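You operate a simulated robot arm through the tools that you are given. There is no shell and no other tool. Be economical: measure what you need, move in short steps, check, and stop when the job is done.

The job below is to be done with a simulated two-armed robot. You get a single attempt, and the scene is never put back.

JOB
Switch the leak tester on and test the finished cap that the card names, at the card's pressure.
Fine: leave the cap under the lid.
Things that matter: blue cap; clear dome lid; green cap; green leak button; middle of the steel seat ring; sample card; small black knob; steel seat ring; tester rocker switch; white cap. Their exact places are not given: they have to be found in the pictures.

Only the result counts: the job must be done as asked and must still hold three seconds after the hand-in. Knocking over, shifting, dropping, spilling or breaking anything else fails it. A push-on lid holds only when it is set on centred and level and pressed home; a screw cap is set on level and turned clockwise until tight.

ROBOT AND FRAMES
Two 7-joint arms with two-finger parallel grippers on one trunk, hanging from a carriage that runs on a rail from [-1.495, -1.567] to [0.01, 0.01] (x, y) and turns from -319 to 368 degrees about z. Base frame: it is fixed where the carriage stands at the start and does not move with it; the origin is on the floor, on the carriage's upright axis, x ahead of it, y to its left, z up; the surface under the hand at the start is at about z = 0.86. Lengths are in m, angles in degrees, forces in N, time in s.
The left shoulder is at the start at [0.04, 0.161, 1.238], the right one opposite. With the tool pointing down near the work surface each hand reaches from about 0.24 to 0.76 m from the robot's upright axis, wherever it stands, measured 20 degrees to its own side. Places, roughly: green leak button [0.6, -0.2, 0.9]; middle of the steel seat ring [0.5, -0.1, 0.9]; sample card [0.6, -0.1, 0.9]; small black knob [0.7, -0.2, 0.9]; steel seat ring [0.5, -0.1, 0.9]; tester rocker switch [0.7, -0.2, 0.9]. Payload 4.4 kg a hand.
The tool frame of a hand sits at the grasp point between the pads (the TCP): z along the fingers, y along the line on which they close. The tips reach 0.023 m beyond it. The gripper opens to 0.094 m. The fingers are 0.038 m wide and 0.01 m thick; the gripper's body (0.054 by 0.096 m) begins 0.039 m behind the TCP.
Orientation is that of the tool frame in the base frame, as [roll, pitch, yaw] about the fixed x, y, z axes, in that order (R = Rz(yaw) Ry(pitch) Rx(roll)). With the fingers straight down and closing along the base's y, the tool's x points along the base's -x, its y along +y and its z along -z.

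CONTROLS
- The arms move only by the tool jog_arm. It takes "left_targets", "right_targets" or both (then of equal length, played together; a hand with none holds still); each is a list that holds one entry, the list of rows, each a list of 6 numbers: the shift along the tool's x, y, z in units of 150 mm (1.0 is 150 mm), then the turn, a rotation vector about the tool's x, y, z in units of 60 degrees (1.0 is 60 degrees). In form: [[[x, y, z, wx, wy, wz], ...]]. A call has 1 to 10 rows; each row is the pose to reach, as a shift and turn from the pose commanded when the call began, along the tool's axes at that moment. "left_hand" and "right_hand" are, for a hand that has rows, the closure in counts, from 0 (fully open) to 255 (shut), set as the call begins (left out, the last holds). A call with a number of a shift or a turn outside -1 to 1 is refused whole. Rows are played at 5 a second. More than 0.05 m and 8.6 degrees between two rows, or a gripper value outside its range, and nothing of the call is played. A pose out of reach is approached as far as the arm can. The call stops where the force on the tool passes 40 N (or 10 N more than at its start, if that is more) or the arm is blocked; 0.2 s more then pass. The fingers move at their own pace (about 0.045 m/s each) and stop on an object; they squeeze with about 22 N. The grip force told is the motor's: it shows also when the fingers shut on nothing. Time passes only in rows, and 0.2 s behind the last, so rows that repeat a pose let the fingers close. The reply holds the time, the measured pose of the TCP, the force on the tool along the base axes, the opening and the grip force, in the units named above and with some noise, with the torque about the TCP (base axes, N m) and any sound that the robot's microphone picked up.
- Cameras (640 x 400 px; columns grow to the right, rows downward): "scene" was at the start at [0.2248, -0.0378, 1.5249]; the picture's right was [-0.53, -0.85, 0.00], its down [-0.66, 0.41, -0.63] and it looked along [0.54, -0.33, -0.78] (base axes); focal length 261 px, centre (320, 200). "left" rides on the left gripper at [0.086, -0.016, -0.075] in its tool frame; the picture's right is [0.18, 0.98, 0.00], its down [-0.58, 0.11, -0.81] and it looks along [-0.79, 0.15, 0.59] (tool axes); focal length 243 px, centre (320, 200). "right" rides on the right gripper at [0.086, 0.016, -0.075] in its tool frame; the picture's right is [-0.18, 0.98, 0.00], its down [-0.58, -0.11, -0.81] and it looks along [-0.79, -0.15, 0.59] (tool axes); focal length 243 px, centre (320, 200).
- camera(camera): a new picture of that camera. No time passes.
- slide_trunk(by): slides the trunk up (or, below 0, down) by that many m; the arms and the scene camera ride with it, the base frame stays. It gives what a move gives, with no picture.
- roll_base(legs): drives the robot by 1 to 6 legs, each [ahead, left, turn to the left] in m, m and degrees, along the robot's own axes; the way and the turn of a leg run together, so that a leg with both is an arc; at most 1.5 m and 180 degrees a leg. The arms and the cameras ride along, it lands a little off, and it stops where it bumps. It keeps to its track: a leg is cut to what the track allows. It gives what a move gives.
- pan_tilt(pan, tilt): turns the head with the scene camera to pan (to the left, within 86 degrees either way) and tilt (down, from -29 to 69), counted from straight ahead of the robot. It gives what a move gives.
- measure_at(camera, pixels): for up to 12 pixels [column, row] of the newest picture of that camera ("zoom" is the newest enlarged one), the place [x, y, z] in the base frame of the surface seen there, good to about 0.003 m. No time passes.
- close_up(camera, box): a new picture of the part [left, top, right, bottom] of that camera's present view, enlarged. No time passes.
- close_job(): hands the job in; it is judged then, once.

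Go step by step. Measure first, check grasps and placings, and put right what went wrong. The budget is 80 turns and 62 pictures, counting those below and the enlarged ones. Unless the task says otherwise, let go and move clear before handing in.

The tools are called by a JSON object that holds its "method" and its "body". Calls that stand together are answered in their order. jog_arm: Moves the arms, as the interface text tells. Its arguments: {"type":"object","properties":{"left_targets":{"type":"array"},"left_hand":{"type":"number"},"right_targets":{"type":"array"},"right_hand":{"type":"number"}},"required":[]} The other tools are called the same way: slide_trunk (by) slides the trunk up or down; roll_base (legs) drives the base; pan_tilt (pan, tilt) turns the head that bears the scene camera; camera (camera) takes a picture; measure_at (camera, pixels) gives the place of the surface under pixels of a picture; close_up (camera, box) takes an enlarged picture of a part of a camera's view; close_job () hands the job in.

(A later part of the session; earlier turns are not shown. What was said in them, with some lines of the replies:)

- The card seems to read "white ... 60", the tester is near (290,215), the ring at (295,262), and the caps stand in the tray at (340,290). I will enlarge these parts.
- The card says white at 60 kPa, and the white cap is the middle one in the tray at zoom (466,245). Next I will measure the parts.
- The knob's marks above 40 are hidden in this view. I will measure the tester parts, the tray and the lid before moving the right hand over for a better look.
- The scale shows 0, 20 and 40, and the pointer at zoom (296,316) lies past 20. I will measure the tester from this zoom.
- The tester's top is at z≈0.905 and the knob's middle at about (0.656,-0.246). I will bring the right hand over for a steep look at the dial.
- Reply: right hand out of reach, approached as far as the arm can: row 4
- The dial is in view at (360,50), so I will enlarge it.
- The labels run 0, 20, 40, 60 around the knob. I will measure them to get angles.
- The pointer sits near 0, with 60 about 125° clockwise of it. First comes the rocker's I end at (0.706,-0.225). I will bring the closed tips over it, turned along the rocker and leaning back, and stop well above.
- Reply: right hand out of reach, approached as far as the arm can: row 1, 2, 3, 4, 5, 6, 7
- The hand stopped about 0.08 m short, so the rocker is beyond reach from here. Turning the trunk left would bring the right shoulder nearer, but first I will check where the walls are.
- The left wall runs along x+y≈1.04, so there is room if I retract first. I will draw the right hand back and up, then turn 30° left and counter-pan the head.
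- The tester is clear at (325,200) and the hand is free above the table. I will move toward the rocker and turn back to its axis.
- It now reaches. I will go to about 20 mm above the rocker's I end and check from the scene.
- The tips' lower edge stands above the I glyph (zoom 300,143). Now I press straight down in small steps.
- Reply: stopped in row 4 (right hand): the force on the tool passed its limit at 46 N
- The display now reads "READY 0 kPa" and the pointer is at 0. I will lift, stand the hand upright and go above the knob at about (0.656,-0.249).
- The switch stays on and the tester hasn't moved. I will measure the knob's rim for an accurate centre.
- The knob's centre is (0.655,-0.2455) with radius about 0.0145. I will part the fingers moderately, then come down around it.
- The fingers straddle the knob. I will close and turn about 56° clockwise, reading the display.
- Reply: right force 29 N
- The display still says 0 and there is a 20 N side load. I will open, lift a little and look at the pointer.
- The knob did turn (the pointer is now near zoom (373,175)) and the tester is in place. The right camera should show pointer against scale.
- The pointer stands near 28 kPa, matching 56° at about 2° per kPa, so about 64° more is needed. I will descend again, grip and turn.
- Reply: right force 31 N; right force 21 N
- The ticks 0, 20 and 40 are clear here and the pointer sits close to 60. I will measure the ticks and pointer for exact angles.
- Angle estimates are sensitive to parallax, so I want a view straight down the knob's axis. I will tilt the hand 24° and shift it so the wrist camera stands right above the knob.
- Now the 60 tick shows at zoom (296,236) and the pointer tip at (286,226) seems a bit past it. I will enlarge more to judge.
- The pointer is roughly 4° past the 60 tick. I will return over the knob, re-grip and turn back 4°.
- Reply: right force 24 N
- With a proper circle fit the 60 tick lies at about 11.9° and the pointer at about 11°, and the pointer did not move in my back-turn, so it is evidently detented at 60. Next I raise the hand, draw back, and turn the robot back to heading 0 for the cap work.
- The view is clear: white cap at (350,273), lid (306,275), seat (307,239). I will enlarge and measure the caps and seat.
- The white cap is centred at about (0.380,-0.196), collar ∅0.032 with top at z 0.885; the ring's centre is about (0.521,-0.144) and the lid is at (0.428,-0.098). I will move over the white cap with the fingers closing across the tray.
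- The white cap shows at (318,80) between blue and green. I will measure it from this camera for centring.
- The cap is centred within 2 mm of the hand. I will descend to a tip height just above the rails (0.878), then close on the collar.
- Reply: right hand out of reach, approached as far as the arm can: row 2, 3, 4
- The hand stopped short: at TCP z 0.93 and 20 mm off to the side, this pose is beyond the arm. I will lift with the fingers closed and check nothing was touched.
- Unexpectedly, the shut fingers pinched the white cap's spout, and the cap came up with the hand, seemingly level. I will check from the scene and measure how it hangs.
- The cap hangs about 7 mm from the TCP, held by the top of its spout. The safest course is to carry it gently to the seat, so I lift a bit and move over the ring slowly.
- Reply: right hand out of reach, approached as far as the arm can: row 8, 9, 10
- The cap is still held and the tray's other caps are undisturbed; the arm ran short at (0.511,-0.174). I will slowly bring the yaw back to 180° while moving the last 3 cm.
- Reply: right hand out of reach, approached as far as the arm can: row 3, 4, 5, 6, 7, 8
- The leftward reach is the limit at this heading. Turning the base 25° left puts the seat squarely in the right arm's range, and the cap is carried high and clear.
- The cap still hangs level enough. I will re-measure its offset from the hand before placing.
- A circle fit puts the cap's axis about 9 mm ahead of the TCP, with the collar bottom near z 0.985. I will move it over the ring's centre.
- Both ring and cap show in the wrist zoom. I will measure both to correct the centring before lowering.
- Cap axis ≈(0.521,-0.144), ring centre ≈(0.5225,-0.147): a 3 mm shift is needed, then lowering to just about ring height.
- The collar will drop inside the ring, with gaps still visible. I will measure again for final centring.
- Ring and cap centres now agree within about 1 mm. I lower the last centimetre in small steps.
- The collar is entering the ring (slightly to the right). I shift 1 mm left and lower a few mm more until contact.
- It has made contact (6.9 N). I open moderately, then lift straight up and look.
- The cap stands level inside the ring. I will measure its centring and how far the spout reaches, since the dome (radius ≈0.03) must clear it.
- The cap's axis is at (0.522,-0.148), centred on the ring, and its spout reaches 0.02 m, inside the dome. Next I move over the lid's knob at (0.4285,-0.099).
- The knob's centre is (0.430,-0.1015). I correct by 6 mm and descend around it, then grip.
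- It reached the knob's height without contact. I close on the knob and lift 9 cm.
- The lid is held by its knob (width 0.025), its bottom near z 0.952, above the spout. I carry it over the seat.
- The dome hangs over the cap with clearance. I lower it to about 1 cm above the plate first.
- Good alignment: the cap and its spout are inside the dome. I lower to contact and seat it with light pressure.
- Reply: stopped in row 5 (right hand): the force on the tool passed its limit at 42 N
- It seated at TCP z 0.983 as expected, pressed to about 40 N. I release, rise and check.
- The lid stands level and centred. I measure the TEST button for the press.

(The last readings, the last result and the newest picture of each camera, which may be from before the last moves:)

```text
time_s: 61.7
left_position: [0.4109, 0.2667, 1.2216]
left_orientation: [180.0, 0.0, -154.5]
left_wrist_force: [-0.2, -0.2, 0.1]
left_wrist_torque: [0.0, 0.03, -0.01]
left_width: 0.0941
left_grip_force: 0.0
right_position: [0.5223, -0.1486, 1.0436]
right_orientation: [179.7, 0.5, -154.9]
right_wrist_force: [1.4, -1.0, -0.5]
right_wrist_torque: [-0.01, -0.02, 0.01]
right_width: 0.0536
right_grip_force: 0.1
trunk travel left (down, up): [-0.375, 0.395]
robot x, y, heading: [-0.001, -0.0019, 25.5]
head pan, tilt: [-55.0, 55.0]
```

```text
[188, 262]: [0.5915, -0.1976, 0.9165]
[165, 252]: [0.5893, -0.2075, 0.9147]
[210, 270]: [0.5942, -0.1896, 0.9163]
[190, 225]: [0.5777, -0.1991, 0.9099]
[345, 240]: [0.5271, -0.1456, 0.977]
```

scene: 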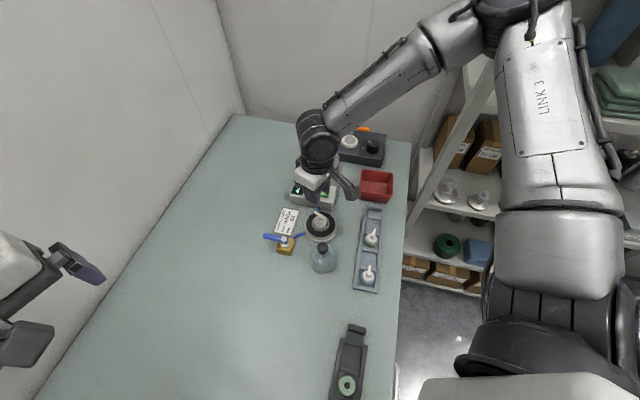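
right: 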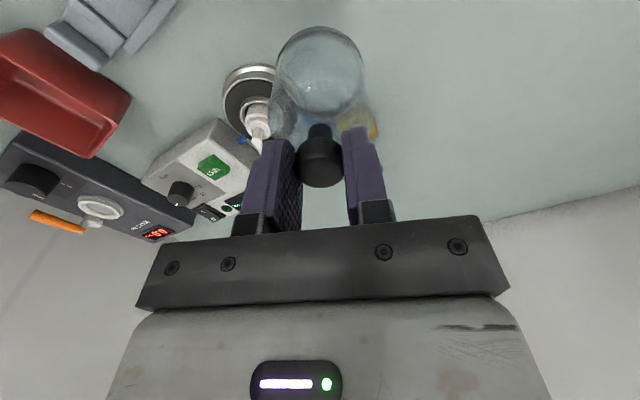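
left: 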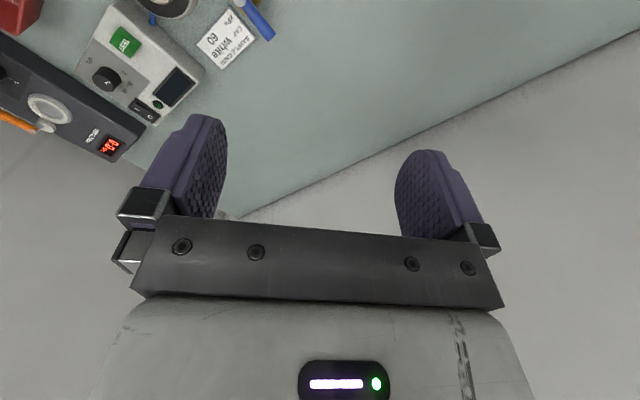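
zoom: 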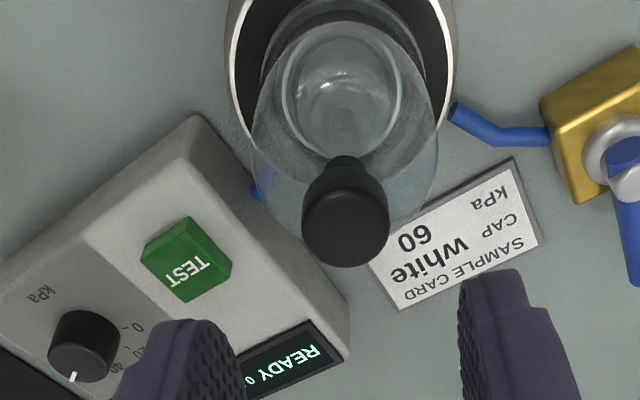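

The button's top is at about (0.594,-0.1975,0.917). I close the fingers while moving over it, and descend to 8 mm above.

{"method": "jog_arm", "body": {"right_targets": [[[-0.06, -0.1, 0, 0, 0, 0], [-0.15, -0.25, 0, 0, 0, 0], [-0.23, -0.4, 0, 0, 0, 0], [-0.292, -0.5, 0, 0, 0, 0], [-0.292, -0.5, 0.2, 0, 0, 0], [-0.292, -0.5, 0.45, 0, 0, 0], [-0.292, -0.5, 0.62, 0, 0, 0], [-0.292, -0.5, 0.62, 0, 0, 0]]], "right_hand": 255}}

{"method": "close_up", "body": {"camera": "scene", "box": [270, 160, 370, 260]}}

```text
time_s: 63.5
left_position: [0.4141, 0.2671, 1.2215]
left_orientation: [-180.0, 0.0, -154.5]
left_wrist_force: [-0.1, 0.4, 0.0]
left_wrist_torque: [0.0, -0.01, 0.02]
left_width: 0.0939
left_grip_force: 0.0
right_position: [0.5952, -0.1956, 0.9496]
right_orientation: [179.6, 0.5, -154.9]
right_wrist_force: [-0.4, 0.2, 0.3]
right_wrist_torque: [0.0, 0.02, -0.02]
right_width: 0.0
right_grip_force: 21.5
trunk travel left (down, up): [-0.375, 0.395]
robot x, y, heading: [-0.0011, -0.0016, 25.4]
head pan, tilt: [-55.0, 55.0]
```

```text
4.00 times, centred on (320, 210) of scene
```

zoom: 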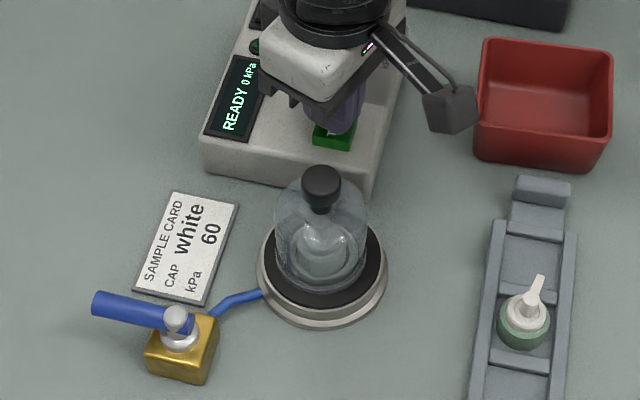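

The tips stand over the green button and the lid sits well. I press down in small steps and then back off.

{"method": "jog_arm", "body": {"right_targets": [[[0, 0, 0.04, 0, 0, 0], [0, 0, 0.06, 0, 0, 0], [0, 0, 0.075, 0, 0, 0], [0, 0, 0.085, 0, 0, 0], [0, 0, 0.085, 0, 0, 0], [0, 0, 0, 0, 0, 0]]]}}

{"method": "close_up", "body": {"camera": "scene", "box": [270, 160, 370, 260]}}

```text
time_s: 64.9
left_position: [0.4112, 0.267, 1.2207]
left_orientation: [-180.0, 0.0, -154.5]
left_wrist_force: [-0.3, -0.4, -0.4]
left_wrist_torque: [0.02, 0.0, -0.01]
left_width: 0.0938
left_grip_force: 0.1
right_position: [0.5948, -0.1947, 0.9492]
right_orientation: [179.7, 0.6, -155.0]
right_wrist_force: [0.0, 0.3, -0.3]
right_wrist_torque: [0.04, 0.02, 0.02]
right_width: 0.0
right_grip_force: 21.9
trunk travel left (down, up): [-0.375, 0.395]
robot x, y, heading: [-0.0011, -0.0032, 25.8]
head pan, tilt: [-55.0, 55.0]
heard: click
```

```text
4.00 times, centred on (320, 210) of scene
```

zoom: 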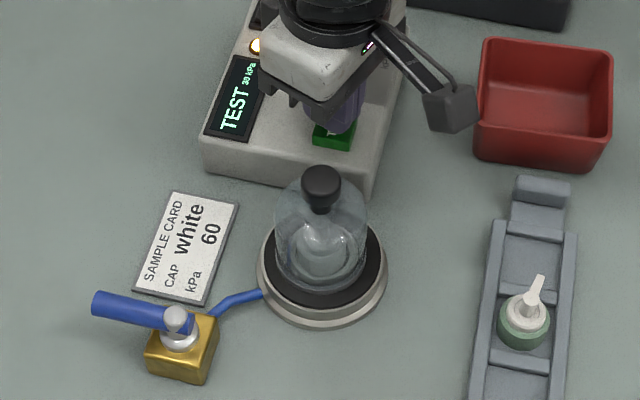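

A click was heard, and the display shows TEST with the pressure climbing (30 kPa). I rise clear and let time pass.

{"method": "jog_arm", "body": {"right_targets": [[[0, 0, -0.2, 0, 0, 0], [0, 0, -0.45, 0, 0, 0], [0, 0, -0.7, 0, 0, 0], [0, 0, -0.9, 0, 0, 0], [0, 0, -0.9, 0, 0, 0], [0, 0, -0.9, 0, 0, 0], [0, 0, -0.9, 0, 0, 0], [0, 0, -0.9, 0, 0, 0], [0, 0, -0.9, 0, 0, 0]]]}}

{"method": "close_up", "body": {"camera": "scene", "box": [270, 160, 370, 260]}}

```text
time_s: 66.9
left_position: [0.4121, 0.2661, 1.2209]
left_orientation: [180.0, 0.0, -154.5]
left_wrist_force: [0.6, 0.8, 0.1]
left_wrist_torque: [-0.02, -0.01, 0.0]
left_width: 0.0942
left_grip_force: 0.1
right_position: [0.5963, -0.1969, 1.0815]
right_orientation: [179.6, 0.4, -154.9]
right_wrist_force: [0.5, 0.1, 0.2]
right_wrist_torque: [0.03, 0.03, 0.02]
right_width: 0.0
right_grip_force: 21.8
trunk travel left (down, up): [-0.375, 0.395]
robot x, y, heading: [-0.0016, -0.0007, 25.5]
head pan, tilt: [-55.0, 55.0]
```

```text
4.00 times, centred on (320, 210) of scene
```

zoom: 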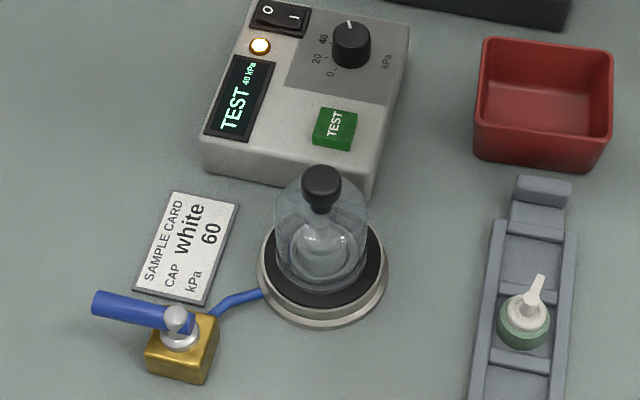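

The pressure is at 40 kPa and the test is still running. I wait some more.

{"method": "jog_arm", "body": {"right_targets": [[[0, 0, 0, 0, 0, 0], [0, 0, 0, 0, 0, 0], [0, 0, 0, 0, 0, 0], [0, 0, 0, 0, 0, 0], [0, 0, 0, 0, 0, 0], [0, 0, 0, 0, 0, 0], [0, 0, 0, 0, 0, 0], [0, 0, 0, 0, 0, 0], [0, 0, 0, 0, 0, 0], [0, 0, 0, 0, 0, 0]]]}}

{"method": "close_up", "body": {"camera": "scene", "box": [290, 150, 350, 210]}}

```text
time_s: 69.1
left_position: [0.4115, 0.2668, 1.2221]
left_orientation: [-179.9, -0.1, -154.5]
left_wrist_force: [0.0, 0.4, -0.1]
left_wrist_torque: [0.0, 0.01, 0.01]
left_width: 0.0941
left_grip_force: 0.0
right_position: [0.5959, -0.197, 1.0821]
right_orientation: [179.6, 0.5, -154.9]
right_wrist_force: [-0.1, 0.2, 0.5]
right_wrist_torque: [0.03, 0.01, -0.04]
right_width: 0.0001
right_grip_force: 21.5
trunk travel left (down, up): [-0.375, 0.395]
robot x, y, heading: [-0.0002, 0.0008, 25.6]
head pan, tilt: [-55.0, 55.0]
```

```text
6.67 times, centred on (320, 180) of scene
```

zoom: 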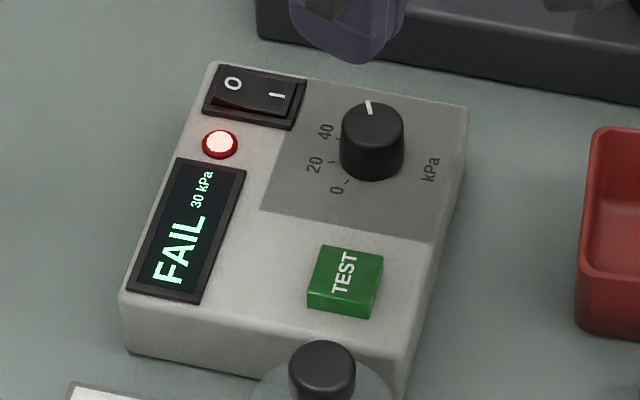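

FAIL with the pressure having sunk to 30 kPa: something leaks. The second hose runs from the seat to the blue-handled cock, whose handle seems in line with its hose (open), which would bleed the chamber. I will look at it closely.

{"method": "close_up", "body": {"camera": "scene", "box": [256, 205, 346, 275]}}

{"method": "measure_at", "body": {"camera": "zoom", "pixels": [[60, 210], [110, 222], [160, 235], [200, 225], [205, 255], [170, 265], [235, 270], [195, 345], [250, 245], [290, 215], [420, 110], [445, 275]]}}

```text
5.71 times, centred on (301, 240) of scene
```

zoom: 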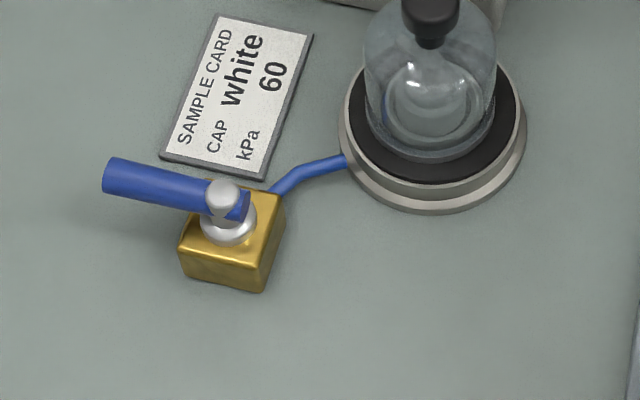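

```text
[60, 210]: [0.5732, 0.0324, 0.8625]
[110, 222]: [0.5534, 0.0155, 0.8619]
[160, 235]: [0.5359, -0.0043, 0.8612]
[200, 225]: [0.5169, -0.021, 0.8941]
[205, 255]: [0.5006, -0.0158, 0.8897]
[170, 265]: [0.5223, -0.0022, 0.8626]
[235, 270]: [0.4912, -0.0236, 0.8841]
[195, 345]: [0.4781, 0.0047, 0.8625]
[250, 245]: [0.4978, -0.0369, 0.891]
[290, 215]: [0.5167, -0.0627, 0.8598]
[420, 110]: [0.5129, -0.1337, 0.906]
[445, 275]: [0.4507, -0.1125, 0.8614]
```

{"method": "measure_at", "body": {"camera": "zoom", "pixels": [[112, 175], [150, 183], [190, 192], [222, 188], [240, 207], [228, 225], [275, 190], [300, 172], [335, 162], [183, 250], [262, 270], [283, 205]]}}

```text
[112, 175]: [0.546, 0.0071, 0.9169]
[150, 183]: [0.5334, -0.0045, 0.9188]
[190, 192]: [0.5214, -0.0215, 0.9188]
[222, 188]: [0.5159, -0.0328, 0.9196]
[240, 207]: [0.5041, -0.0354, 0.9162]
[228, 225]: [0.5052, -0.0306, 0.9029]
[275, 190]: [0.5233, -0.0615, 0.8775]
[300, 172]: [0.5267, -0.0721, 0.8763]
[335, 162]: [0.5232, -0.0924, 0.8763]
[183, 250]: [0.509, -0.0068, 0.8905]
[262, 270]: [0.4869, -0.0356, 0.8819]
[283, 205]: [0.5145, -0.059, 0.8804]
```

The leak's only visible candidate is that cock on the seat's second hose: handle at about 47°, pivot (0.512,-0.033), z≈0.917. I will feel it gently, so first I bring the hand over its handle, turned to straddle it.

{"method": "jog_arm", "body": {"right_targets": [[[-0.03, 0.25, 0, 0, 0, 0], [-0.06, 0.5, 0, 0, 0, 0], [-0.1, 0.8, 0, 0, 0, 0]]], "right_hand": 150}}

{"method": "jog_arm", "body": {"right_targets": [[[-0.03, 0.15, 0.1, 0, 0, -0.1], [-0.06, 0.3, 0.25, 0, 0, -0.2], [-0.1, 0.45, 0.4, 0, 0, -0.3], [-0.1, 0.527, 0.55, 0, 0, -0.367], [-0.1, 0.527, 0.55, 0, 0, -0.367]]]}}

```text
time_s: 69.9
left_position: [0.4125, 0.2674, 1.2216]
left_orientation: [-180.0, 0.0, -154.5]
left_wrist_force: [-0.7, 0.4, 0.6]
left_wrist_torque: [-0.01, -0.01, 0.03]
left_width: 0.0941
left_grip_force: 0.0
right_position: [0.5586, -0.0801, 1.0852]
right_orientation: [179.6, 0.5, -155.1]
right_wrist_force: [-0.1, 0.1, 1.1]
right_wrist_torque: [-0.01, 0.01, 0.02]
right_width: 0.0385
right_grip_force: 0.0
trunk travel left (down, up): [-0.375, 0.395]
robot x, y, heading: [-0.0008, -0.0007, 25.5]
head pan, tilt: [-55.0, 55.0]
```

```text
time_s: 71.1
left_position: [0.4125, 0.2671, 1.2212]
left_orientation: [-180.0, 0.0, -154.5]
left_wrist_force: [-0.5, -1.0, 0.6]
left_wrist_torque: [0.0, -0.01, -0.02]
left_width: 0.0941
left_grip_force: 0.1
right_position: [0.5367, -0.0029, 1.0038]
right_orientation: [179.8, 0.6, -132.8]
right_wrist_force: [-0.1, -0.2, 0.4]
right_wrist_torque: [0.02, 0.02, 0.0]
right_width: 0.0388
right_grip_force: 0.1
trunk travel left (down, up): [-0.375, 0.395]
robot x, y, heading: [0.0012, -0.0021, 25.4]
head pan, tilt: [-55.0, 55.0]
```

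The hand is over the handle. I descend astride it and close.

{"method": "jog_arm", "body": {"right_targets": [[[0, 0, 0.15, 0, 0, 0], [0, 0, 0.3, 0, 0, 0], [0, 0, 0.42, 0, 0, 0], [0, 0, 0.485, 0, 0, 0]]]}}

{"method": "jog_arm", "body": {"right_targets": [[[0, 0, 0, 0, 0, 0], [0, 0, 0, 0, 0, 0], [0, 0, 0, 0, 0, 0]]], "right_hand": 255}}

```text
time_s: 72.1
left_position: [0.4121, 0.266, 1.2211]
left_orientation: [-179.9, 0.0, -154.5]
left_wrist_force: [0.3, -0.7, 0.1]
left_wrist_torque: [0.03, -0.04, 0.02]
left_width: 0.0938
left_grip_force: 0.1
right_position: [0.5349, -0.0135, 0.942]
right_orientation: [179.9, 0.7, -132.9]
right_wrist_force: [0.0, 0.3, 0.5]
right_wrist_torque: [-0.04, -0.01, -0.02]
right_width: 0.0384
right_grip_force: 0.1
right hand out of reach, approached as far as the arm can: row 3, 4
trunk travel left (down, up): [-0.375, 0.395]
robot x, y, heading: [-0.0005, -0.0039, 25.6]
head pan, tilt: [-55.0, 55.0]
```

```text
time_s: 72.9
left_position: [0.4123, 0.2661, 1.2214]
left_orientation: [179.9, 0.0, -154.5]
left_wrist_force: [0.1, 0.3, 0.5]
left_wrist_torque: [-0.02, 0.01, 0.03]
left_width: 0.0942
left_grip_force: 0.1
right_position: [0.5354, -0.0128, 0.9421]
right_orientation: [179.9, 0.7, -132.9]
right_wrist_force: [-0.1, -0.8, 0.0]
right_wrist_torque: [0.02, -0.01, 0.03]
right_width: 0.0001
right_grip_force: 22.0
trunk travel left (down, up): [-0.375, 0.395]
robot x, y, heading: [0.002, 0.0008, 25.3]
head pan, tilt: [-55.0, 55.0]
```

The arm fell short again (the closed tips ended just above the handle, touching nothing). I rise, turn the base another 15° left and re-approach.

{"method": "jog_arm", "body": {"right_targets": [[[0, 0, -0.2, 0, 0, 0], [0, 0, -0.4, 0, 0, 0], [0, 0, -0.6, 0, 0, 0]]]}}

{"method": "roll_base", "body": {"legs": [[0, 0, 15]]}}

{"method": "pan_tilt", "body": {"pan": -70, "tilt": 55}}

```text
time_s: 73.7
left_position: [0.4113, 0.2663, 1.2208]
left_orientation: [180.0, 0.0, -154.5]
left_wrist_force: [0.0, 0.4, -0.9]
left_wrist_torque: [0.01, 0.01, -0.01]
left_width: 0.0942
left_grip_force: 0.0
right_position: [0.5328, -0.0133, 1.0316]
right_orientation: [179.9, 0.7, -132.9]
right_wrist_force: [0.4, 0.1, -0.3]
right_wrist_torque: [-0.01, 0.0, 0.0]
right_width: 0.0
right_grip_force: 21.9
trunk travel left (down, up): [-0.375, 0.395]
robot x, y, heading: [-0.0033, -0.0001, 25.5]
head pan, tilt: [-55.0, 55.0]
```

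```text
time_s: 75.0
left_position: [0.3303, 0.3641, 1.2214]
left_orientation: [180.0, 0.0, -139.6]
left_wrist_force: [0.0, 0.0, 0.3]
left_wrist_torque: [0.0, -0.02, 0.02]
left_width: 0.0939
left_grip_force: 0.1
right_position: [0.5176, 0.1241, 1.0318]
right_orientation: [179.8, 0.7, -118.2]
right_wrist_force: [0.7, 0.4, -0.1]
right_wrist_torque: [-0.03, -0.02, 0.0]
right_width: 0.0001
right_grip_force: 21.8
trunk travel left (down, up): [-0.375, 0.395]
robot x, y, heading: [0.0046, -0.0024, 40.5]
head pan, tilt: [-55.0, 55.0]
```

```text
time_s: 75.8
left_position: [0.3301, 0.3629, 1.2223]
left_orientation: [-179.9, 0.1, -139.7]
left_wrist_force: [0.2, 0.9, 0.1]
left_wrist_torque: [0.01, 0.02, -0.02]
left_width: 0.094
left_grip_force: 0.1
right_position: [0.5188, 0.1245, 1.032]
right_orientation: [179.9, 0.5, -118.1]
right_wrist_force: [0.2, 0.0, 0.0]
right_wrist_torque: [0.02, 0.02, -0.01]
right_width: 0.0
right_grip_force: 22.1
trunk travel left (down, up): [-0.375, 0.395]
robot x, y, heading: [-0.0009, -0.001, 40.4]
head pan, tilt: [-70.0, 55.0]
```

I move back over the handle at yaw −133° with fingers part open.

{"method": "jog_arm", "body": {"right_targets": [[[0.17, -0.127, 0.05, 0, 0, 0.0625], [0.34, -0.254, 0.1, 0, 0, 0.125], [0.51, -0.381, 0.15, 0, 0, 0.1875], [0.681, -0.509, 0.2, 0, 0, 0.25], [0.681, -0.509, 0.2, 0, 0, 0.25]]], "right_hand": 150}}

{"method": "jog_arm", "body": {"right_targets": [[[0, 0, 0.15, 0, 0, 0], [0, 0, 0.3, 0, 0, 0], [0, 0, 0.4, 0, 0, 0], [0, 0, 0.47, 0, 0, 0]]]}}

```text
time_s: 77.0
left_position: [0.3303, 0.364, 1.2224]
left_orientation: [-179.9, 0.0, -139.6]
left_wrist_force: [0.3, -0.3, -0.8]
left_wrist_torque: [0.02, 0.01, -0.04]
left_width: 0.0939
left_grip_force: 0.1
right_position: [0.5375, -0.0039, 1.0005]
right_orientation: [179.7, 0.7, -133.1]
right_wrist_force: [0.9, 0.2, -0.2]
right_wrist_torque: [0.0, 0.03, 0.0]
right_width: 0.0388
right_grip_force: 0.1
trunk travel left (down, up): [-0.375, 0.395]
robot x, y, heading: [-0.005, 0.0006, 40.4]
head pan, tilt: [-70.0, 55.0]
```

```text
time_s: 78.0
left_position: [0.3297, 0.3635, 1.2216]
left_orientation: [180.0, 0.0, -139.6]
left_wrist_force: [0.2, 0.5, -0.3]
left_wrist_torque: [0.0, 0.02, -0.02]
left_width: 0.094
left_grip_force: 0.1
right_position: [0.5385, -0.0011, 0.9295]
right_orientation: [179.6, 0.5, -133.0]
right_wrist_force: [0.0, -0.3, 0.3]
right_wrist_torque: [0.0, 0.01, 0.03]
right_width: 0.0388
right_grip_force: 0.1
trunk travel left (down, up): [-0.375, 0.395]
robot x, y, heading: [0.0009, -0.0024, 40.4]
head pan, tilt: [-70.0, 55.0]
```

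In position without contact. I close on the handle, then try 5° clockwise and read the force.

{"method": "jog_arm", "body": {"right_targets": [[[0, 0, 0, 0, 0, 0], [0, 0, 0, 0, 0, 0], [0, 0, 0, 0, 0, 0]]], "right_hand": 255}}

{"method": "jog_arm", "body": {"right_targets": [[[0.001, -0.0235, 0, 0, 0, 0.083], [0.001, -0.0235, 0, 0, 0, 0.083]]]}}

```text
time_s: 78.8
left_position: [0.3319, 0.3618, 1.2214]
left_orientation: [-179.9, 0.1, -139.7]
left_wrist_force: [0.5, 0.2, -0.3]
left_wrist_torque: [-0.01, 0.01, -0.03]
left_width: 0.0941
left_grip_force: 0.1
right_position: [0.5408, -0.0054, 0.9306]
right_orientation: [-179.9, 0.5, -133.2]
right_wrist_force: [16.0, -9.4, -14.1]
right_wrist_torque: [0.08, -0.69, 0.72]
right_width: 0.0155
right_grip_force: 44.9
trunk travel left (down, up): [-0.375, 0.395]
robot x, y, heading: [-0.0008, 0.0027, 40.6]
head pan, tilt: [-70.0, 55.0]
```

```text
time_s: 79.4
left_position: [0.3314, 0.3619, 1.2222]
left_orientation: [-179.9, -0.1, -139.6]
left_wrist_force: [-0.1, 0.0, -0.2]
left_wrist_torque: [-0.01, 0.0, -0.01]
left_width: 0.0939
left_grip_force: 0.2
right_position: [0.542, -0.0056, 0.931]
right_orientation: [179.8, 0.6, -137.9]
right_wrist_force: [15.0, -6.9, -16.1]
right_wrist_torque: [-0.02, -0.41, 1.76]
right_width: 0.0172
right_grip_force: 44.9
trunk travel left (down, up): [-0.375, 0.395]
robot x, y, heading: [-0.001, 0.0028, 40.3]
head pan, tilt: [-70.0, 55.0]
```

Clockwise it doesn't give (the twist torque rose to 1.8 N·m and nothing turned), so that is its stop. I try counter-clockwise, to about 15°.

{"method": "jog_arm", "body": {"right_targets": [[[0.004, 0.015, 0, 0, 0, -0.08], [0.01, 0.035, 0, 0, 0, -0.18], [0.02, 0.06, 0, 0, 0, -0.28], [0.02, 0.06, 0, 0, 0, -0.28]]]}}

```text
time_s: 80.4
left_position: [0.3311, 0.3631, 1.2212]
left_orientation: [-179.9, 0.0, -139.7]
left_wrist_force: [-0.2, -1.0, 0.9]
left_wrist_torque: [0.01, 0.0, 0.03]
left_width: 0.094
left_grip_force: 0.1
right_position: [0.534, -0.0006, 0.93]
right_orientation: [179.9, 0.6, -121.2]
right_wrist_force: [15.7, -4.3, -14.5]
right_wrist_torque: [-0.98, 0.2, 0.6]
right_width: 0.0156
right_grip_force: 45.2
trunk travel left (down, up): [-0.375, 0.395]
robot x, y, heading: [-0.0008, -0.0024, 40.3]
head pan, tilt: [-70.0, 55.0]
```

It turns counter-clockwise freely. I continue along the arc to complete the quarter turn.

{"method": "jog_arm", "body": {"right_targets": [[[0.0026, 0.0371, 0, 0, 0, -0.133], [0.0103, 0.0735, 0, 0, 0, -0.267], [0.0231, 0.1085, 0, 0, 0, -0.4], [0.0405, 0.1413, 0, 0, 0, -0.533], [0.0624, 0.1714, 0, 0, 0, -0.667], [0.0882, 0.1982, 0, 0, 0, -0.8], [0.1175, 0.2211, 0, 0, 0, -0.933]]]}}

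{"method": "jog_arm", "body": {"right_targets": [[[0.0026, 0.0371, 0, 0, 0, -0.133], [0.0103, 0.0735, 0, 0, 0, -0.267], [0.0145, 0.0868, 0, 0, 0, -0.317], [0.0145, 0.0868, 0, 0, 0, -0.317]]]}}

```text
time_s: 82.0
left_position: [0.3319, 0.3624, 1.2222]
left_orientation: [-179.9, 0.1, -139.6]
left_wrist_force: [-0.1, 0.5, -0.5]
left_wrist_torque: [-0.02, -0.06, 0.03]
left_width: 0.0943
left_grip_force: 0.0
right_position: [0.4964, 0.0019, 0.9308]
right_orientation: [-179.4, 0.4, -65.2]
right_wrist_force: [12.5, -4.8, -6.2]
right_wrist_torque: [0.61, 0.09, 0.35]
right_width: 0.0155
right_grip_force: 45.3
trunk travel left (down, up): [-0.375, 0.395]
robot x, y, heading: [-0.0015, -0.0027, 40.5]
head pan, tilt: [-70.0, 55.0]
```

```text
time_s: 83.0
left_position: [0.3318, 0.3624, 1.2214]
left_orientation: [-179.8, 0.1, -139.5]
left_wrist_force: [0.1, 0.6, 0.1]
left_wrist_torque: [0.03, -0.04, -0.04]
left_width: 0.0937
left_grip_force: 0.2
right_position: [0.4863, -0.0053, 0.9308]
right_orientation: [-179.5, 0.3, -46.1]
right_wrist_force: [0.5, -7.1, 23.5]
right_wrist_torque: [-0.32, -0.17, -0.21]
right_width: 0.0157
right_grip_force: 45.2
trunk travel left (down, up): [-0.375, 0.395]
robot x, y, heading: [0.0032, -0.0018, 40.3]
head pan, tilt: [-70.0, 55.0]
```

The handle has turned the quarter turn to about 134° with little end torque. I release, rise, and start back towards the TEST button.

{"method": "jog_arm", "body": {"right_targets": [[[0, 0, 0, 0, 0, 0], [0, 0, 0, 0, 0, 0], [0, 0, 0, 0, 0, 0], [0, 0, -0.2, 0, 0, 0], [0, 0, -0.5, 0, 0, 0], [0, 0, -0.8, 0, 0, 0]]], "right_hand": 150}}

{"method": "jog_arm", "body": {"right_targets": [[[0.15, 0.03, 0, 0, 0, 0.13], [0.3, 0.07, 0, 0, 0, 0.26], [0.45, 0.1, 0, 0, 0, 0.39], [0.6, 0.13, 0, 0, 0, 0.52], [0.75, 0.17, 0, 0, 0, 0.66], [0.9, 0.2, 0, 0, 0, 0.8]]], "right_hand": 255}}

```text
time_s: 84.4
left_position: [0.3304, 0.362, 1.2218]
left_orientation: [180.0, 0.0, -139.6]
left_wrist_force: [-0.4, -0.9, -0.4]
left_wrist_torque: [-0.01, 0.02, -0.04]
left_width: 0.094
left_grip_force: 0.1
right_position: [0.4846, -0.0057, 1.0478]
right_orientation: [-179.5, 0.3, -46.2]
right_wrist_force: [0.7, 0.2, 0.0]
right_wrist_torque: [-0.01, 0.03, 0.01]
right_width: 0.0389
right_grip_force: 0.0
trunk travel left (down, up): [-0.375, 0.395]
robot x, y, heading: [-0.0003, 0.002, 40.3]
head pan, tilt: [-70.0, 55.0]
```

```text
time_s: 85.8
left_position: [0.3299, 0.3628, 1.2198]
left_orientation: [180.0, 0.0, -139.6]
left_wrist_force: [0.5, 0.6, 0.7]
left_wrist_torque: [0.02, 0.0, 0.01]
left_width: 0.0941
left_grip_force: 0.0
right_position: [0.5559, -0.1241, 1.0491]
right_orientation: [-179.9, 0.6, -94.4]
right_wrist_force: [-0.1, 0.2, 0.1]
right_wrist_torque: [-0.02, 0.02, -0.03]
right_width: 0.0
right_grip_force: 22.1
trunk travel left (down, up): [-0.375, 0.395]
robot x, y, heading: [0.0008, 0.0008, 40.4]
head pan, tilt: [-70.0, 55.0]
```

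I continue to above the button, with yaw turned to keep the gripper body away from the lid's knob.

{"method": "jog_arm", "body": {"right_targets": [[[0.08, -0.05, 0, 0, 0, 0.12], [0.16, -0.1, 0, 0, 0, 0.24], [0.24, -0.15, 0, 0, 0, 0.36], [0.33, -0.2, 0, 0, 0, 0.48], [0.4, -0.25, 0, 0, 0, 0.58], [0.463, -0.29, 0, 0, 0, 0.66], [0.463, -0.29, 0.25, 0, 0, 0.66], [0.463, -0.29, 0.5, 0, 0, 0.66], [0.463, -0.29, 0.66, 0, 0, 0.66], [0.463, -0.29, 0.66, 0, 0, 0.66]]]}}

```text
time_s: 88.0
left_position: [0.3313, 0.3631, 1.2217]
left_orientation: [-180.0, 0.0, -139.5]
left_wrist_force: [-0.2, 0.2, 0.9]
left_wrist_torque: [0.01, 0.0, 0.04]
left_width: 0.0939
left_grip_force: 0.0
right_position: [0.594, -0.196, 0.9488]
right_orientation: [179.7, 0.5, -133.8]
right_wrist_force: [-0.7, -0.1, 0.6]
right_wrist_torque: [-0.02, 0.03, 0.01]
right_width: 0.0
right_grip_force: 21.8
trunk travel left (down, up): [-0.375, 0.395]
robot x, y, heading: [0.0, -0.0016, 40.4]
head pan, tilt: [-70.0, 55.0]
```

Over the button at the same height as before. I press, back off, rise and wait out the test.

{"method": "jog_arm", "body": {"right_targets": [[[0, 0, 0.04, 0, 0, 0], [0, 0, 0.06, 0, 0, 0], [0, 0, 0.075, 0, 0, 0], [0, 0, 0.085, 0, 0, 0], [0, 0, 0.085, 0, 0, 0], [0, 0, 0, 0, 0, 0]]]}}

{"method": "jog_arm", "body": {"right_targets": [[[0, 0, -0.2, 0, 0, 0], [0, 0, -0.45, 0, 0, 0], [0, 0, -0.7, 0, 0, 0], [0, 0, -0.9, 0, 0, 0], [0, 0, -0.9, 0, 0, 0], [0, 0, -0.9, 0, 0, 0], [0, 0, -0.9, 0, 0, 0], [0, 0, -0.9, 0, 0, 0], [0, 0, -0.9, 0, 0, 0]]]}}

{"method": "jog_arm", "body": {"right_targets": [[[0, 0, 0, 0, 0, 0], [0, 0, 0, 0, 0, 0], [0, 0, 0, 0, 0, 0], [0, 0, 0, 0, 0, 0], [0, 0, 0, 0, 0, 0], [0, 0, 0, 0, 0, 0], [0, 0, 0, 0, 0, 0], [0, 0, 0, 0, 0, 0], [0, 0, 0, 0, 0, 0], [0, 0, 0, 0, 0, 0]]]}}

{"method": "jog_arm", "body": {"right_targets": [[[0, 0, 0, 0, 0, 0], [0, 0, 0, 0, 0, 0], [0, 0, 0, 0, 0, 0], [0, 0, 0, 0, 0, 0], [0, 0, 0, 0, 0, 0]]]}}

{"method": "close_up", "body": {"camera": "scene", "box": [240, 140, 400, 280]}}

```text
time_s: 89.4
left_position: [0.3294, 0.3633, 1.221]
left_orientation: [-179.9, 0.1, -139.7]
left_wrist_force: [-0.8, 0.7, -0.6]
left_wrist_torque: [0.0, 0.02, -0.02]
left_width: 0.0941
left_grip_force: 0.1
right_position: [0.5927, -0.1946, 0.9485]
right_orientation: [179.7, 0.6, -133.8]
right_wrist_force: [-0.2, 0.4, 0.3]
right_wrist_torque: [0.0, 0.0, -0.04]
right_width: 0.0
right_grip_force: 21.9
trunk travel left (down, up): [-0.375, 0.395]
robot x, y, heading: [-0.0015, 0.0031, 40.3]
head pan, tilt: [-70.0, 55.0]
heard: click
```

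```text
time_s: 91.4
left_position: [0.3293, 0.3639, 1.2215]
left_orientation: [180.0, 0.0, -139.7]
left_wrist_force: [0.8, 0.3, -0.1]
left_wrist_torque: [-0.01, 0.0, 0.02]
left_width: 0.0937
left_grip_force: 0.1
right_position: [0.5942, -0.1953, 1.0844]
right_orientation: [179.7, 0.5, -133.8]
right_wrist_force: [-0.6, -1.1, 0.1]
right_wrist_torque: [-0.02, -0.01, 0.0]
right_width: 0.0
right_grip_force: 21.4
trunk travel left (down, up): [-0.375, 0.395]
robot x, y, heading: [0.0015, -0.0014, 40.4]
head pan, tilt: [-70.0, 55.0]
```

```text
time_s: 93.6
left_position: [0.3308, 0.363, 1.2218]
left_orientation: [-180.0, 0.0, -139.5]
left_wrist_force: [-0.3, 0.2, -0.3]
left_wrist_torque: [-0.04, 0.01, 0.0]
left_width: 0.094
left_grip_force: 0.1
right_position: [0.5937, -0.1955, 1.0849]
right_orientation: [179.7, 0.6, -133.9]
right_wrist_force: [1.1, 0.2, 0.8]
right_wrist_torque: [-0.01, -0.06, -0.01]
right_width: 0.0
right_grip_force: 22.1
trunk travel left (down, up): [-0.375, 0.395]
robot x, y, heading: [-0.0028, -0.0027, 40.4]
head pan, tilt: [-70.0, 55.0]
```

```text
time_s: 94.8
left_position: [0.331, 0.3631, 1.2223]
left_orientation: [-179.9, 0.0, -139.7]
left_wrist_force: [-0.3, 0.2, 0.6]
left_wrist_torque: [-0.02, 0.0, -0.01]
left_width: 0.0942
left_grip_force: 0.0
right_position: [0.5933, -0.197, 1.0849]
right_orientation: [179.7, 0.6, -133.8]
right_wrist_force: [-0.3, -0.6, -0.2]
right_wrist_torque: [-0.03, 0.01, -0.01]
right_width: 0.0
right_grip_force: 22.4
trunk travel left (down, up): [-0.375, 0.395]
robot x, y, heading: [-0.0024, 0.0015, 40.2]
head pan, tilt: [-70.0, 55.0]
```

```text
2.86 times, centred on (320, 210) of scene
```

zoom: 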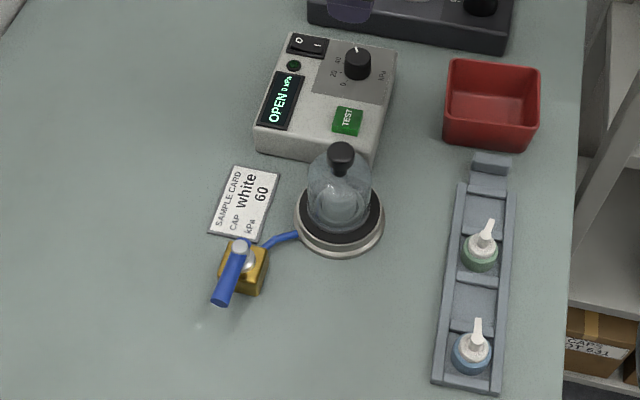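

The display now says "OPEN 0 kPa": that cock was properly closed before, and my quarter turn opened it. So the earlier FAIL was a sealed reading. I must set the handle back and retest; first I return over it.

{"method": "jog_arm", "body": {"right_targets": [[[-0.035, 0.117, 0, 0, 0, -0.12], [-0.07, 0.233, 0, 0, 0, -0.24], [-0.105, 0.35, 0, 0, 0, -0.36], [-0.14, 0.467, 0, 0, 0, -0.49], [-0.175, 0.583, 0, 0, 0, -0.61], [-0.21, 0.7, 0, 0, 0, -0.73]]], "right_hand": 150}}

{"method": "jog_arm", "body": {"right_targets": [[[-0.106, 0.06, 0, 0, 0, -0.12], [-0.212, 0.12, 0, 0, 0, -0.24], [-0.319, 0.18, 0, 0, 0, -0.36], [-0.425, 0.24, 0.1, 0, 0, -0.49], [-0.531, 0.3, 0.2, 0, 0, -0.61], [-0.637, 0.36, 0.3, 0, 0, -0.73], [-0.637, 0.36, 0.3, 0, 0, -0.73]]]}}

```text
time_s: 96.2
left_position: [0.3296, 0.3634, 1.2218]
left_orientation: [180.0, 0.0, -139.6]
left_wrist_force: [0.0, -0.1, -0.3]
left_wrist_torque: [-0.01, -0.01, 0.01]
left_width: 0.0939
left_grip_force: 0.1
right_position: [0.539, -0.0997, 1.0849]
right_orientation: [-179.8, 0.7, -90.0]
right_wrist_force: [-0.1, 0.3, 0.3]
right_wrist_torque: [-0.01, 0.0, 0.0]
right_width: 0.0387
right_grip_force: 0.1
trunk travel left (down, up): [-0.375, 0.395]
robot x, y, heading: [-0.0026, 0.0027, 40.4]
head pan, tilt: [-70.0, 55.0]
```

```text
time_s: 97.8
left_position: [0.3305, 0.3648, 1.2221]
left_orientation: [-180.0, 0.0, -139.6]
left_wrist_force: [0.8, -0.3, -0.7]
left_wrist_torque: [-0.01, -0.03, 0.02]
left_width: 0.0942
left_grip_force: 0.2
right_position: [0.4846, -0.0043, 1.0418]
right_orientation: [-179.4, 0.3, -46.1]
right_wrist_force: [-0.2, -1.1, -0.2]
right_wrist_torque: [-0.05, -0.01, -0.01]
right_width: 0.0388
right_grip_force: 0.1
trunk travel left (down, up): [-0.375, 0.395]
robot x, y, heading: [-0.0021, -0.0012, 40.4]
head pan, tilt: [-70.0, 55.0]
```

Right where I released it. I descend, grip and turn the handle back clockwise 90°.

{"method": "jog_arm", "body": {"right_targets": [[[0, 0, 0.25, 0, 0, 0], [0, 0, 0.5, 0, 0, 0], [0, 0, 0.68, 0, 0, 0], [0, 0, 0.74, 0, 0, 0]]]}}

{"method": "jog_arm", "body": {"right_targets": [[[0, 0, 0, 0, 0, 0], [0, 0, 0, 0, 0, 0], [0, 0, 0, 0, 0, 0], [0.0026, -0.0371, 0, 0, 0, 0.133], [0.0103, -0.0735, 0, 0, 0, 0.267], [0.0231, -0.1085, 0, 0, 0, 0.4], [0.0405, -0.1413, 0, 0, 0, 0.533], [0.0624, -0.1714, 0, 0, 0, 0.667], [0.0882, -0.1982, 0, 0, 0, 0.8], [0.1175, -0.2211, 0, 0, 0, 0.933]]], "right_hand": 255}}

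{"method": "jog_arm", "body": {"right_targets": [[[0.0026, -0.0371, 0, 0, 0, 0.133], [0.0103, -0.0735, 0, 0, 0, 0.267], [0.0231, -0.1085, 0, 0, 0, 0.4], [0.0405, -0.1413, 0, 0, 0, 0.533], [0.0456, -0.149, 0, 0, 0, 0.567], [0.0456, -0.149, 0, 0, 0, 0.567]]]}}

```text
time_s: 98.8
left_position: [0.3307, 0.364, 1.2219]
left_orientation: [-180.0, 0.1, -139.7]
left_wrist_force: [-0.6, 0.7, -0.3]
left_wrist_torque: [-0.01, 0.01, 0.0]
left_width: 0.0941
left_grip_force: 0.0
right_position: [0.4861, -0.0053, 0.9284]
right_orientation: [-179.4, 0.2, -46.2]
right_wrist_force: [0.1, -0.6, -0.4]
right_wrist_torque: [0.01, 0.01, 0.0]
right_width: 0.039
right_grip_force: 0.1
trunk travel left (down, up): [-0.375, 0.395]
robot x, y, heading: [-0.0002, 0.0032, 40.3]
head pan, tilt: [-70.0, 55.0]
```

```text
time_s: 101.0
left_position: [0.3289, 0.3629, 1.2208]
left_orientation: [-179.9, 0.0, -139.5]
left_wrist_force: [0.2, 0.3, 0.0]
left_wrist_torque: [-0.02, -0.02, 0.01]
left_width: 0.094
left_grip_force: 0.1
right_position: [0.5216, 0.0059, 0.9286]
right_orientation: [-180.0, 0.5, -102.4]
right_wrist_force: [-1.4, -4.0, -1.2]
right_wrist_torque: [-1.02, 0.23, -0.02]
right_width: 0.0156
right_grip_force: 45.4
trunk travel left (down, up): [-0.375, 0.395]
robot x, y, heading: [0.0008, -0.0011, 40.3]
head pan, tilt: [-70.0, 55.0]
```

```text
time_s: 102.4
left_position: [0.33, 0.3629, 1.2206]
left_orientation: [179.9, 0.0, -139.6]
left_wrist_force: [-0.5, -0.4, 0.9]
left_wrist_torque: [0.0, -0.02, 0.0]
left_width: 0.0942
left_grip_force: 0.0
right_position: [0.5428, -0.0055, 0.9303]
right_orientation: [179.6, 0.3, -136.2]
right_wrist_force: [7.5, -2.2, -23.6]
right_wrist_torque: [-0.42, 0.23, 1.58]
right_width: 0.016
right_grip_force: 45.2
trunk travel left (down, up): [-0.375, 0.395]
robot x, y, heading: [0.0034, -0.0015, 40.3]
head pan, tilt: [-70.0, 55.0]
```

The handle is back against its stop (twist 1.6 N·m). I release, rise and return to the TEST button.

{"method": "jog_arm", "body": {"right_targets": [[[0, 0, 0, 0, 0, 0], [0, 0, 0, 0, 0, 0], [0, 0, 0, 0, 0, 0], [0, 0, -0.2, 0, 0, 0], [0, 0, -0.5, 0, 0, 0], [0, 0, -0.78, 0, 0, 0]]], "right_hand": 150}}

{"method": "jog_arm", "body": {"right_targets": [[[0.16, -0.28, 0, 0, 0, 0], [0.32, -0.56, 0, 0, 0, 0], [0.48, -0.84, 0, 0, 0, 0], [0.52, -0.95, 0, 0, 0, 0]]], "right_hand": 255}}

```text
time_s: 103.8
left_position: [0.3317, 0.3634, 1.2217]
left_orientation: [-180.0, 0.1, -139.6]
left_wrist_force: [1.0, 0.0, -0.3]
left_wrist_torque: [-0.03, -0.01, 0.0]
left_width: 0.0938
left_grip_force: 0.0
right_position: [0.5414, -0.0082, 1.0488]
right_orientation: [179.6, 0.5, -136.4]
right_wrist_force: [-0.3, -0.9, -0.6]
right_wrist_torque: [0.04, -0.03, -0.02]
right_width: 0.0385
right_grip_force: 0.1
trunk travel left (down, up): [-0.375, 0.395]
robot x, y, heading: [0.0022, 0.0017, 40.0]
head pan, tilt: [-70.0, 55.0]
```

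```text
time_s: 104.8
left_position: [0.3292, 0.3632, 1.2218]
left_orientation: [-180.0, 0.0, -139.6]
left_wrist_force: [0.2, -0.2, 0.2]
left_wrist_torque: [0.02, 0.03, 0.02]
left_width: 0.0939
left_grip_force: 0.1
right_position: [0.5838, -0.1655, 1.0448]
right_orientation: [179.6, 0.6, -136.2]
right_wrist_force: [-0.5, 0.6, 0.5]
right_wrist_torque: [0.03, 0.0, 0.0]
right_width: 0.0
right_grip_force: 21.8
trunk travel left (down, up): [-0.375, 0.395]
robot x, y, heading: [0.0004, 0.0016, 40.3]
head pan, tilt: [-70.0, 55.0]
```

I align over the button and descend to 8 mm above.

{"method": "jog_arm", "body": {"right_targets": [[[0.092, -0.193, 0.1, 0, 0, 0], [0.092, -0.193, 0.3, 0, 0, 0], [0.092, -0.193, 0.5, 0, 0, 0], [0.092, -0.193, 0.643, 0, 0, 0], [0.092, -0.193, 0.643, 0, 0, 0]]]}}

{"method": "jog_arm", "body": {"right_targets": [[[0, 0, 0.04, 0, 0, 0], [0, 0, 0.06, 0, 0, 0], [0, 0, 0.075, 0, 0, 0], [0, 0, 0.085, 0, 0, 0], [0, 0, 0.085, 0, 0, 0], [0, 0, 0, 0, 0, 0]]]}}

{"method": "jog_arm", "body": {"right_targets": [[[0, 0, -0.2, 0, 0, 0], [0, 0, -0.45, 0, 0, 0], [0, 0, -0.7, 0, 0, 0]]]}}

{"method": "close_up", "body": {"camera": "scene", "box": [270, 140, 370, 250]}}

```text
time_s: 106.0
left_position: [0.3303, 0.3628, 1.2211]
left_orientation: [-180.0, 0.0, -139.6]
left_wrist_force: [0.4, 0.3, 0.5]
left_wrist_torque: [0.0, -0.04, 0.0]
left_width: 0.0941
left_grip_force: 0.1
right_position: [0.5945, -0.1925, 0.9471]
right_orientation: [179.7, 0.5, -136.2]
right_wrist_force: [0.1, 0.0, -0.3]
right_wrist_torque: [0.03, 0.03, -0.01]
right_width: 0.0
right_grip_force: 21.8
trunk travel left (down, up): [-0.375, 0.395]
robot x, y, heading: [-0.0033, -0.0002, 40.3]
head pan, tilt: [-70.0, 55.0]
```

```text
time_s: 107.4
left_position: [0.33, 0.3643, 1.2205]
left_orientation: [180.0, -0.1, -139.5]
left_wrist_force: [0.6, -0.2, 0.2]
left_wrist_torque: [0.0, 0.03, 0.02]
left_width: 0.0939
left_grip_force: 0.0
right_position: [0.5946, -0.1929, 0.9476]
right_orientation: [179.7, 0.5, -136.2]
right_wrist_force: [0.6, -0.5, 1.3]
right_wrist_torque: [0.0, 0.0, -0.02]
right_width: 0.0
right_grip_force: 21.4
trunk travel left (down, up): [-0.375, 0.395]
robot x, y, heading: [0.0021, -0.0024, 40.5]
head pan, tilt: [-70.0, 55.0]
heard: click
```

```text
time_s: 108.2
left_position: [0.3308, 0.3641, 1.2218]
left_orientation: [-180.0, 0.0, -139.6]
left_wrist_force: [0.4, 0.2, 1.0]
left_wrist_torque: [0.02, -0.03, -0.02]
left_width: 0.0941
left_grip_force: 0.0
right_position: [0.5926, -0.1938, 1.0539]
right_orientation: [179.7, 0.5, -136.1]
right_wrist_force: [0.2, 0.7, 0.3]
right_wrist_torque: [0.0, 0.01, -0.03]
right_width: 0.0
right_grip_force: 22.1
trunk travel left (down, up): [-0.375, 0.395]
robot x, y, heading: [-0.0008, -0.0027, 40.2]
head pan, tilt: [-70.0, 55.0]
```

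```text
3.64 times, centred on (320, 195) of scene
```

zoom: 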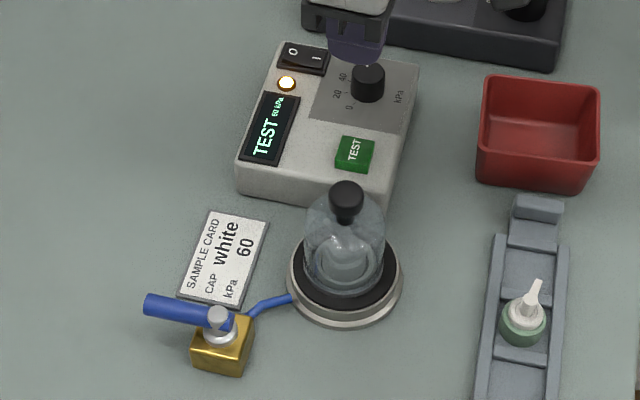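

The handle is back as it was and the display shows TEST at 60 kPa, so the set pressure is right and the chamber holds to start. I wait the test out clear of everything.

{"method": "jog_arm", "body": {"right_targets": [[[0, 0, -0.3, 0, 0, 0], [0, 0, -0.3, 0, 0, 0], [0, 0, -0.3, 0, 0, 0], [0, 0, -0.3, 0, 0, 0], [0, 0, -0.3, 0, 0, 0], [0, 0, -0.3, 0, 0, 0], [0, 0, -0.3, 0, 0, 0], [0, 0, -0.3, 0, 0, 0], [0, 0, -0.3, 0, 0, 0], [0, 0, -0.3, 0, 0, 0]]]}}

{"method": "jog_arm", "body": {"right_targets": [[[0, 0, 0, 0, 0, 0], [0, 0, 0, 0, 0, 0], [0, 0, 0, 0, 0, 0], [0, 0, 0, 0, 0, 0], [0, 0, 0, 0, 0, 0], [0, 0, 0, 0, 0, 0], [0, 0, 0, 0, 0, 0], [0, 0, 0, 0, 0, 0], [0, 0, 0, 0, 0, 0], [0, 0, 0, 0, 0, 0]]]}}

{"method": "close_up", "body": {"camera": "scene", "box": [270, 140, 370, 250]}}

```text
time_s: 110.4
left_position: [0.3308, 0.3636, 1.2211]
left_orientation: [180.0, 0.0, -139.7]
left_wrist_force: [1.1, -1.1, -0.7]
left_wrist_torque: [-0.04, 0.0, -0.01]
left_width: 0.0942
left_grip_force: 0.0
right_position: [0.5939, -0.195, 1.0967]
right_orientation: [179.7, 0.5, -136.2]
right_wrist_force: [-0.3, 0.1, 0.4]
right_wrist_torque: [0.03, 0.02, 0.02]
right_width: 0.0
right_grip_force: 21.7
trunk travel left (down, up): [-0.375, 0.395]
robot x, y, heading: [0.0005, 0.0012, 40.5]
head pan, tilt: [-70.0, 55.0]
```

```text
time_s: 112.6
left_position: [0.3293, 0.363, 1.2215]
left_orientation: [-180.0, 0.0, -139.7]
left_wrist_force: [-0.6, 0.9, 0.0]
left_wrist_torque: [0.01, -0.04, 0.03]
left_width: 0.094
left_grip_force: 0.0
right_position: [0.5935, -0.194, 1.0973]
right_orientation: [179.7, 0.5, -136.2]
right_wrist_force: [-0.4, 0.2, 1.1]
right_wrist_torque: [0.02, -0.01, 0.0]
right_width: 0.0004
right_grip_force: 22.3
trunk travel left (down, up): [-0.375, 0.395]
robot x, y, heading: [0.0028, 0.0014, 40.4]
head pan, tilt: [-70.0, 55.0]
```

```text
3.64 times, centred on (320, 195) of scene
5 turns are left
```

zoom: 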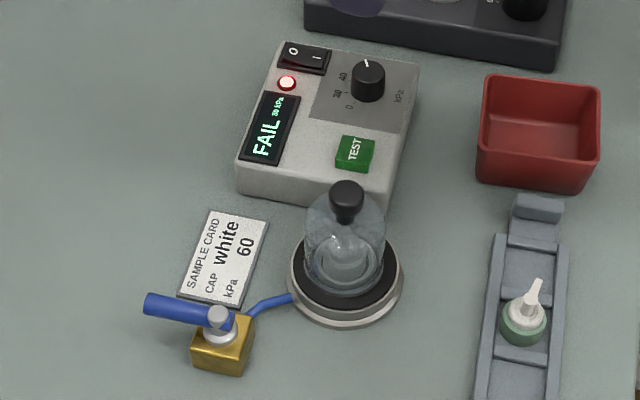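

The tester again shows FAIL after a sealed test that reached 60 kPa, with the valve handle back where it was, the lid on and the hand clear. I hand in.

{"method": "close_job", "body": {}}

```text
The job is handed in.
```

The leak tester is on and the white cap was tested at the card's 60 kPa: the pressure reached 60, then fell to 30, and the display reads FAIL. I left the cap under the lid.

- **Result:** The FAIL came up twice, in both tests run with the valve on the seat's second hose closed. I can't say for certain that the cap itself leaks rather than how it sits on the seat. I did not reseat the cap or press the lid again.
- **Valve:** After the first FAIL I suspected that valve and turned its blue handle a quarter turn. The tester then showed OPEN, so I turned it back to its stop and ran the last test. The handle is where it started.
- **Cap handling:** The arm could not reach low enough to grip the white cap by its collar. The closing fingers caught its spout instead, and I carried it to the seat that way. It stood level in the ring afterwards.
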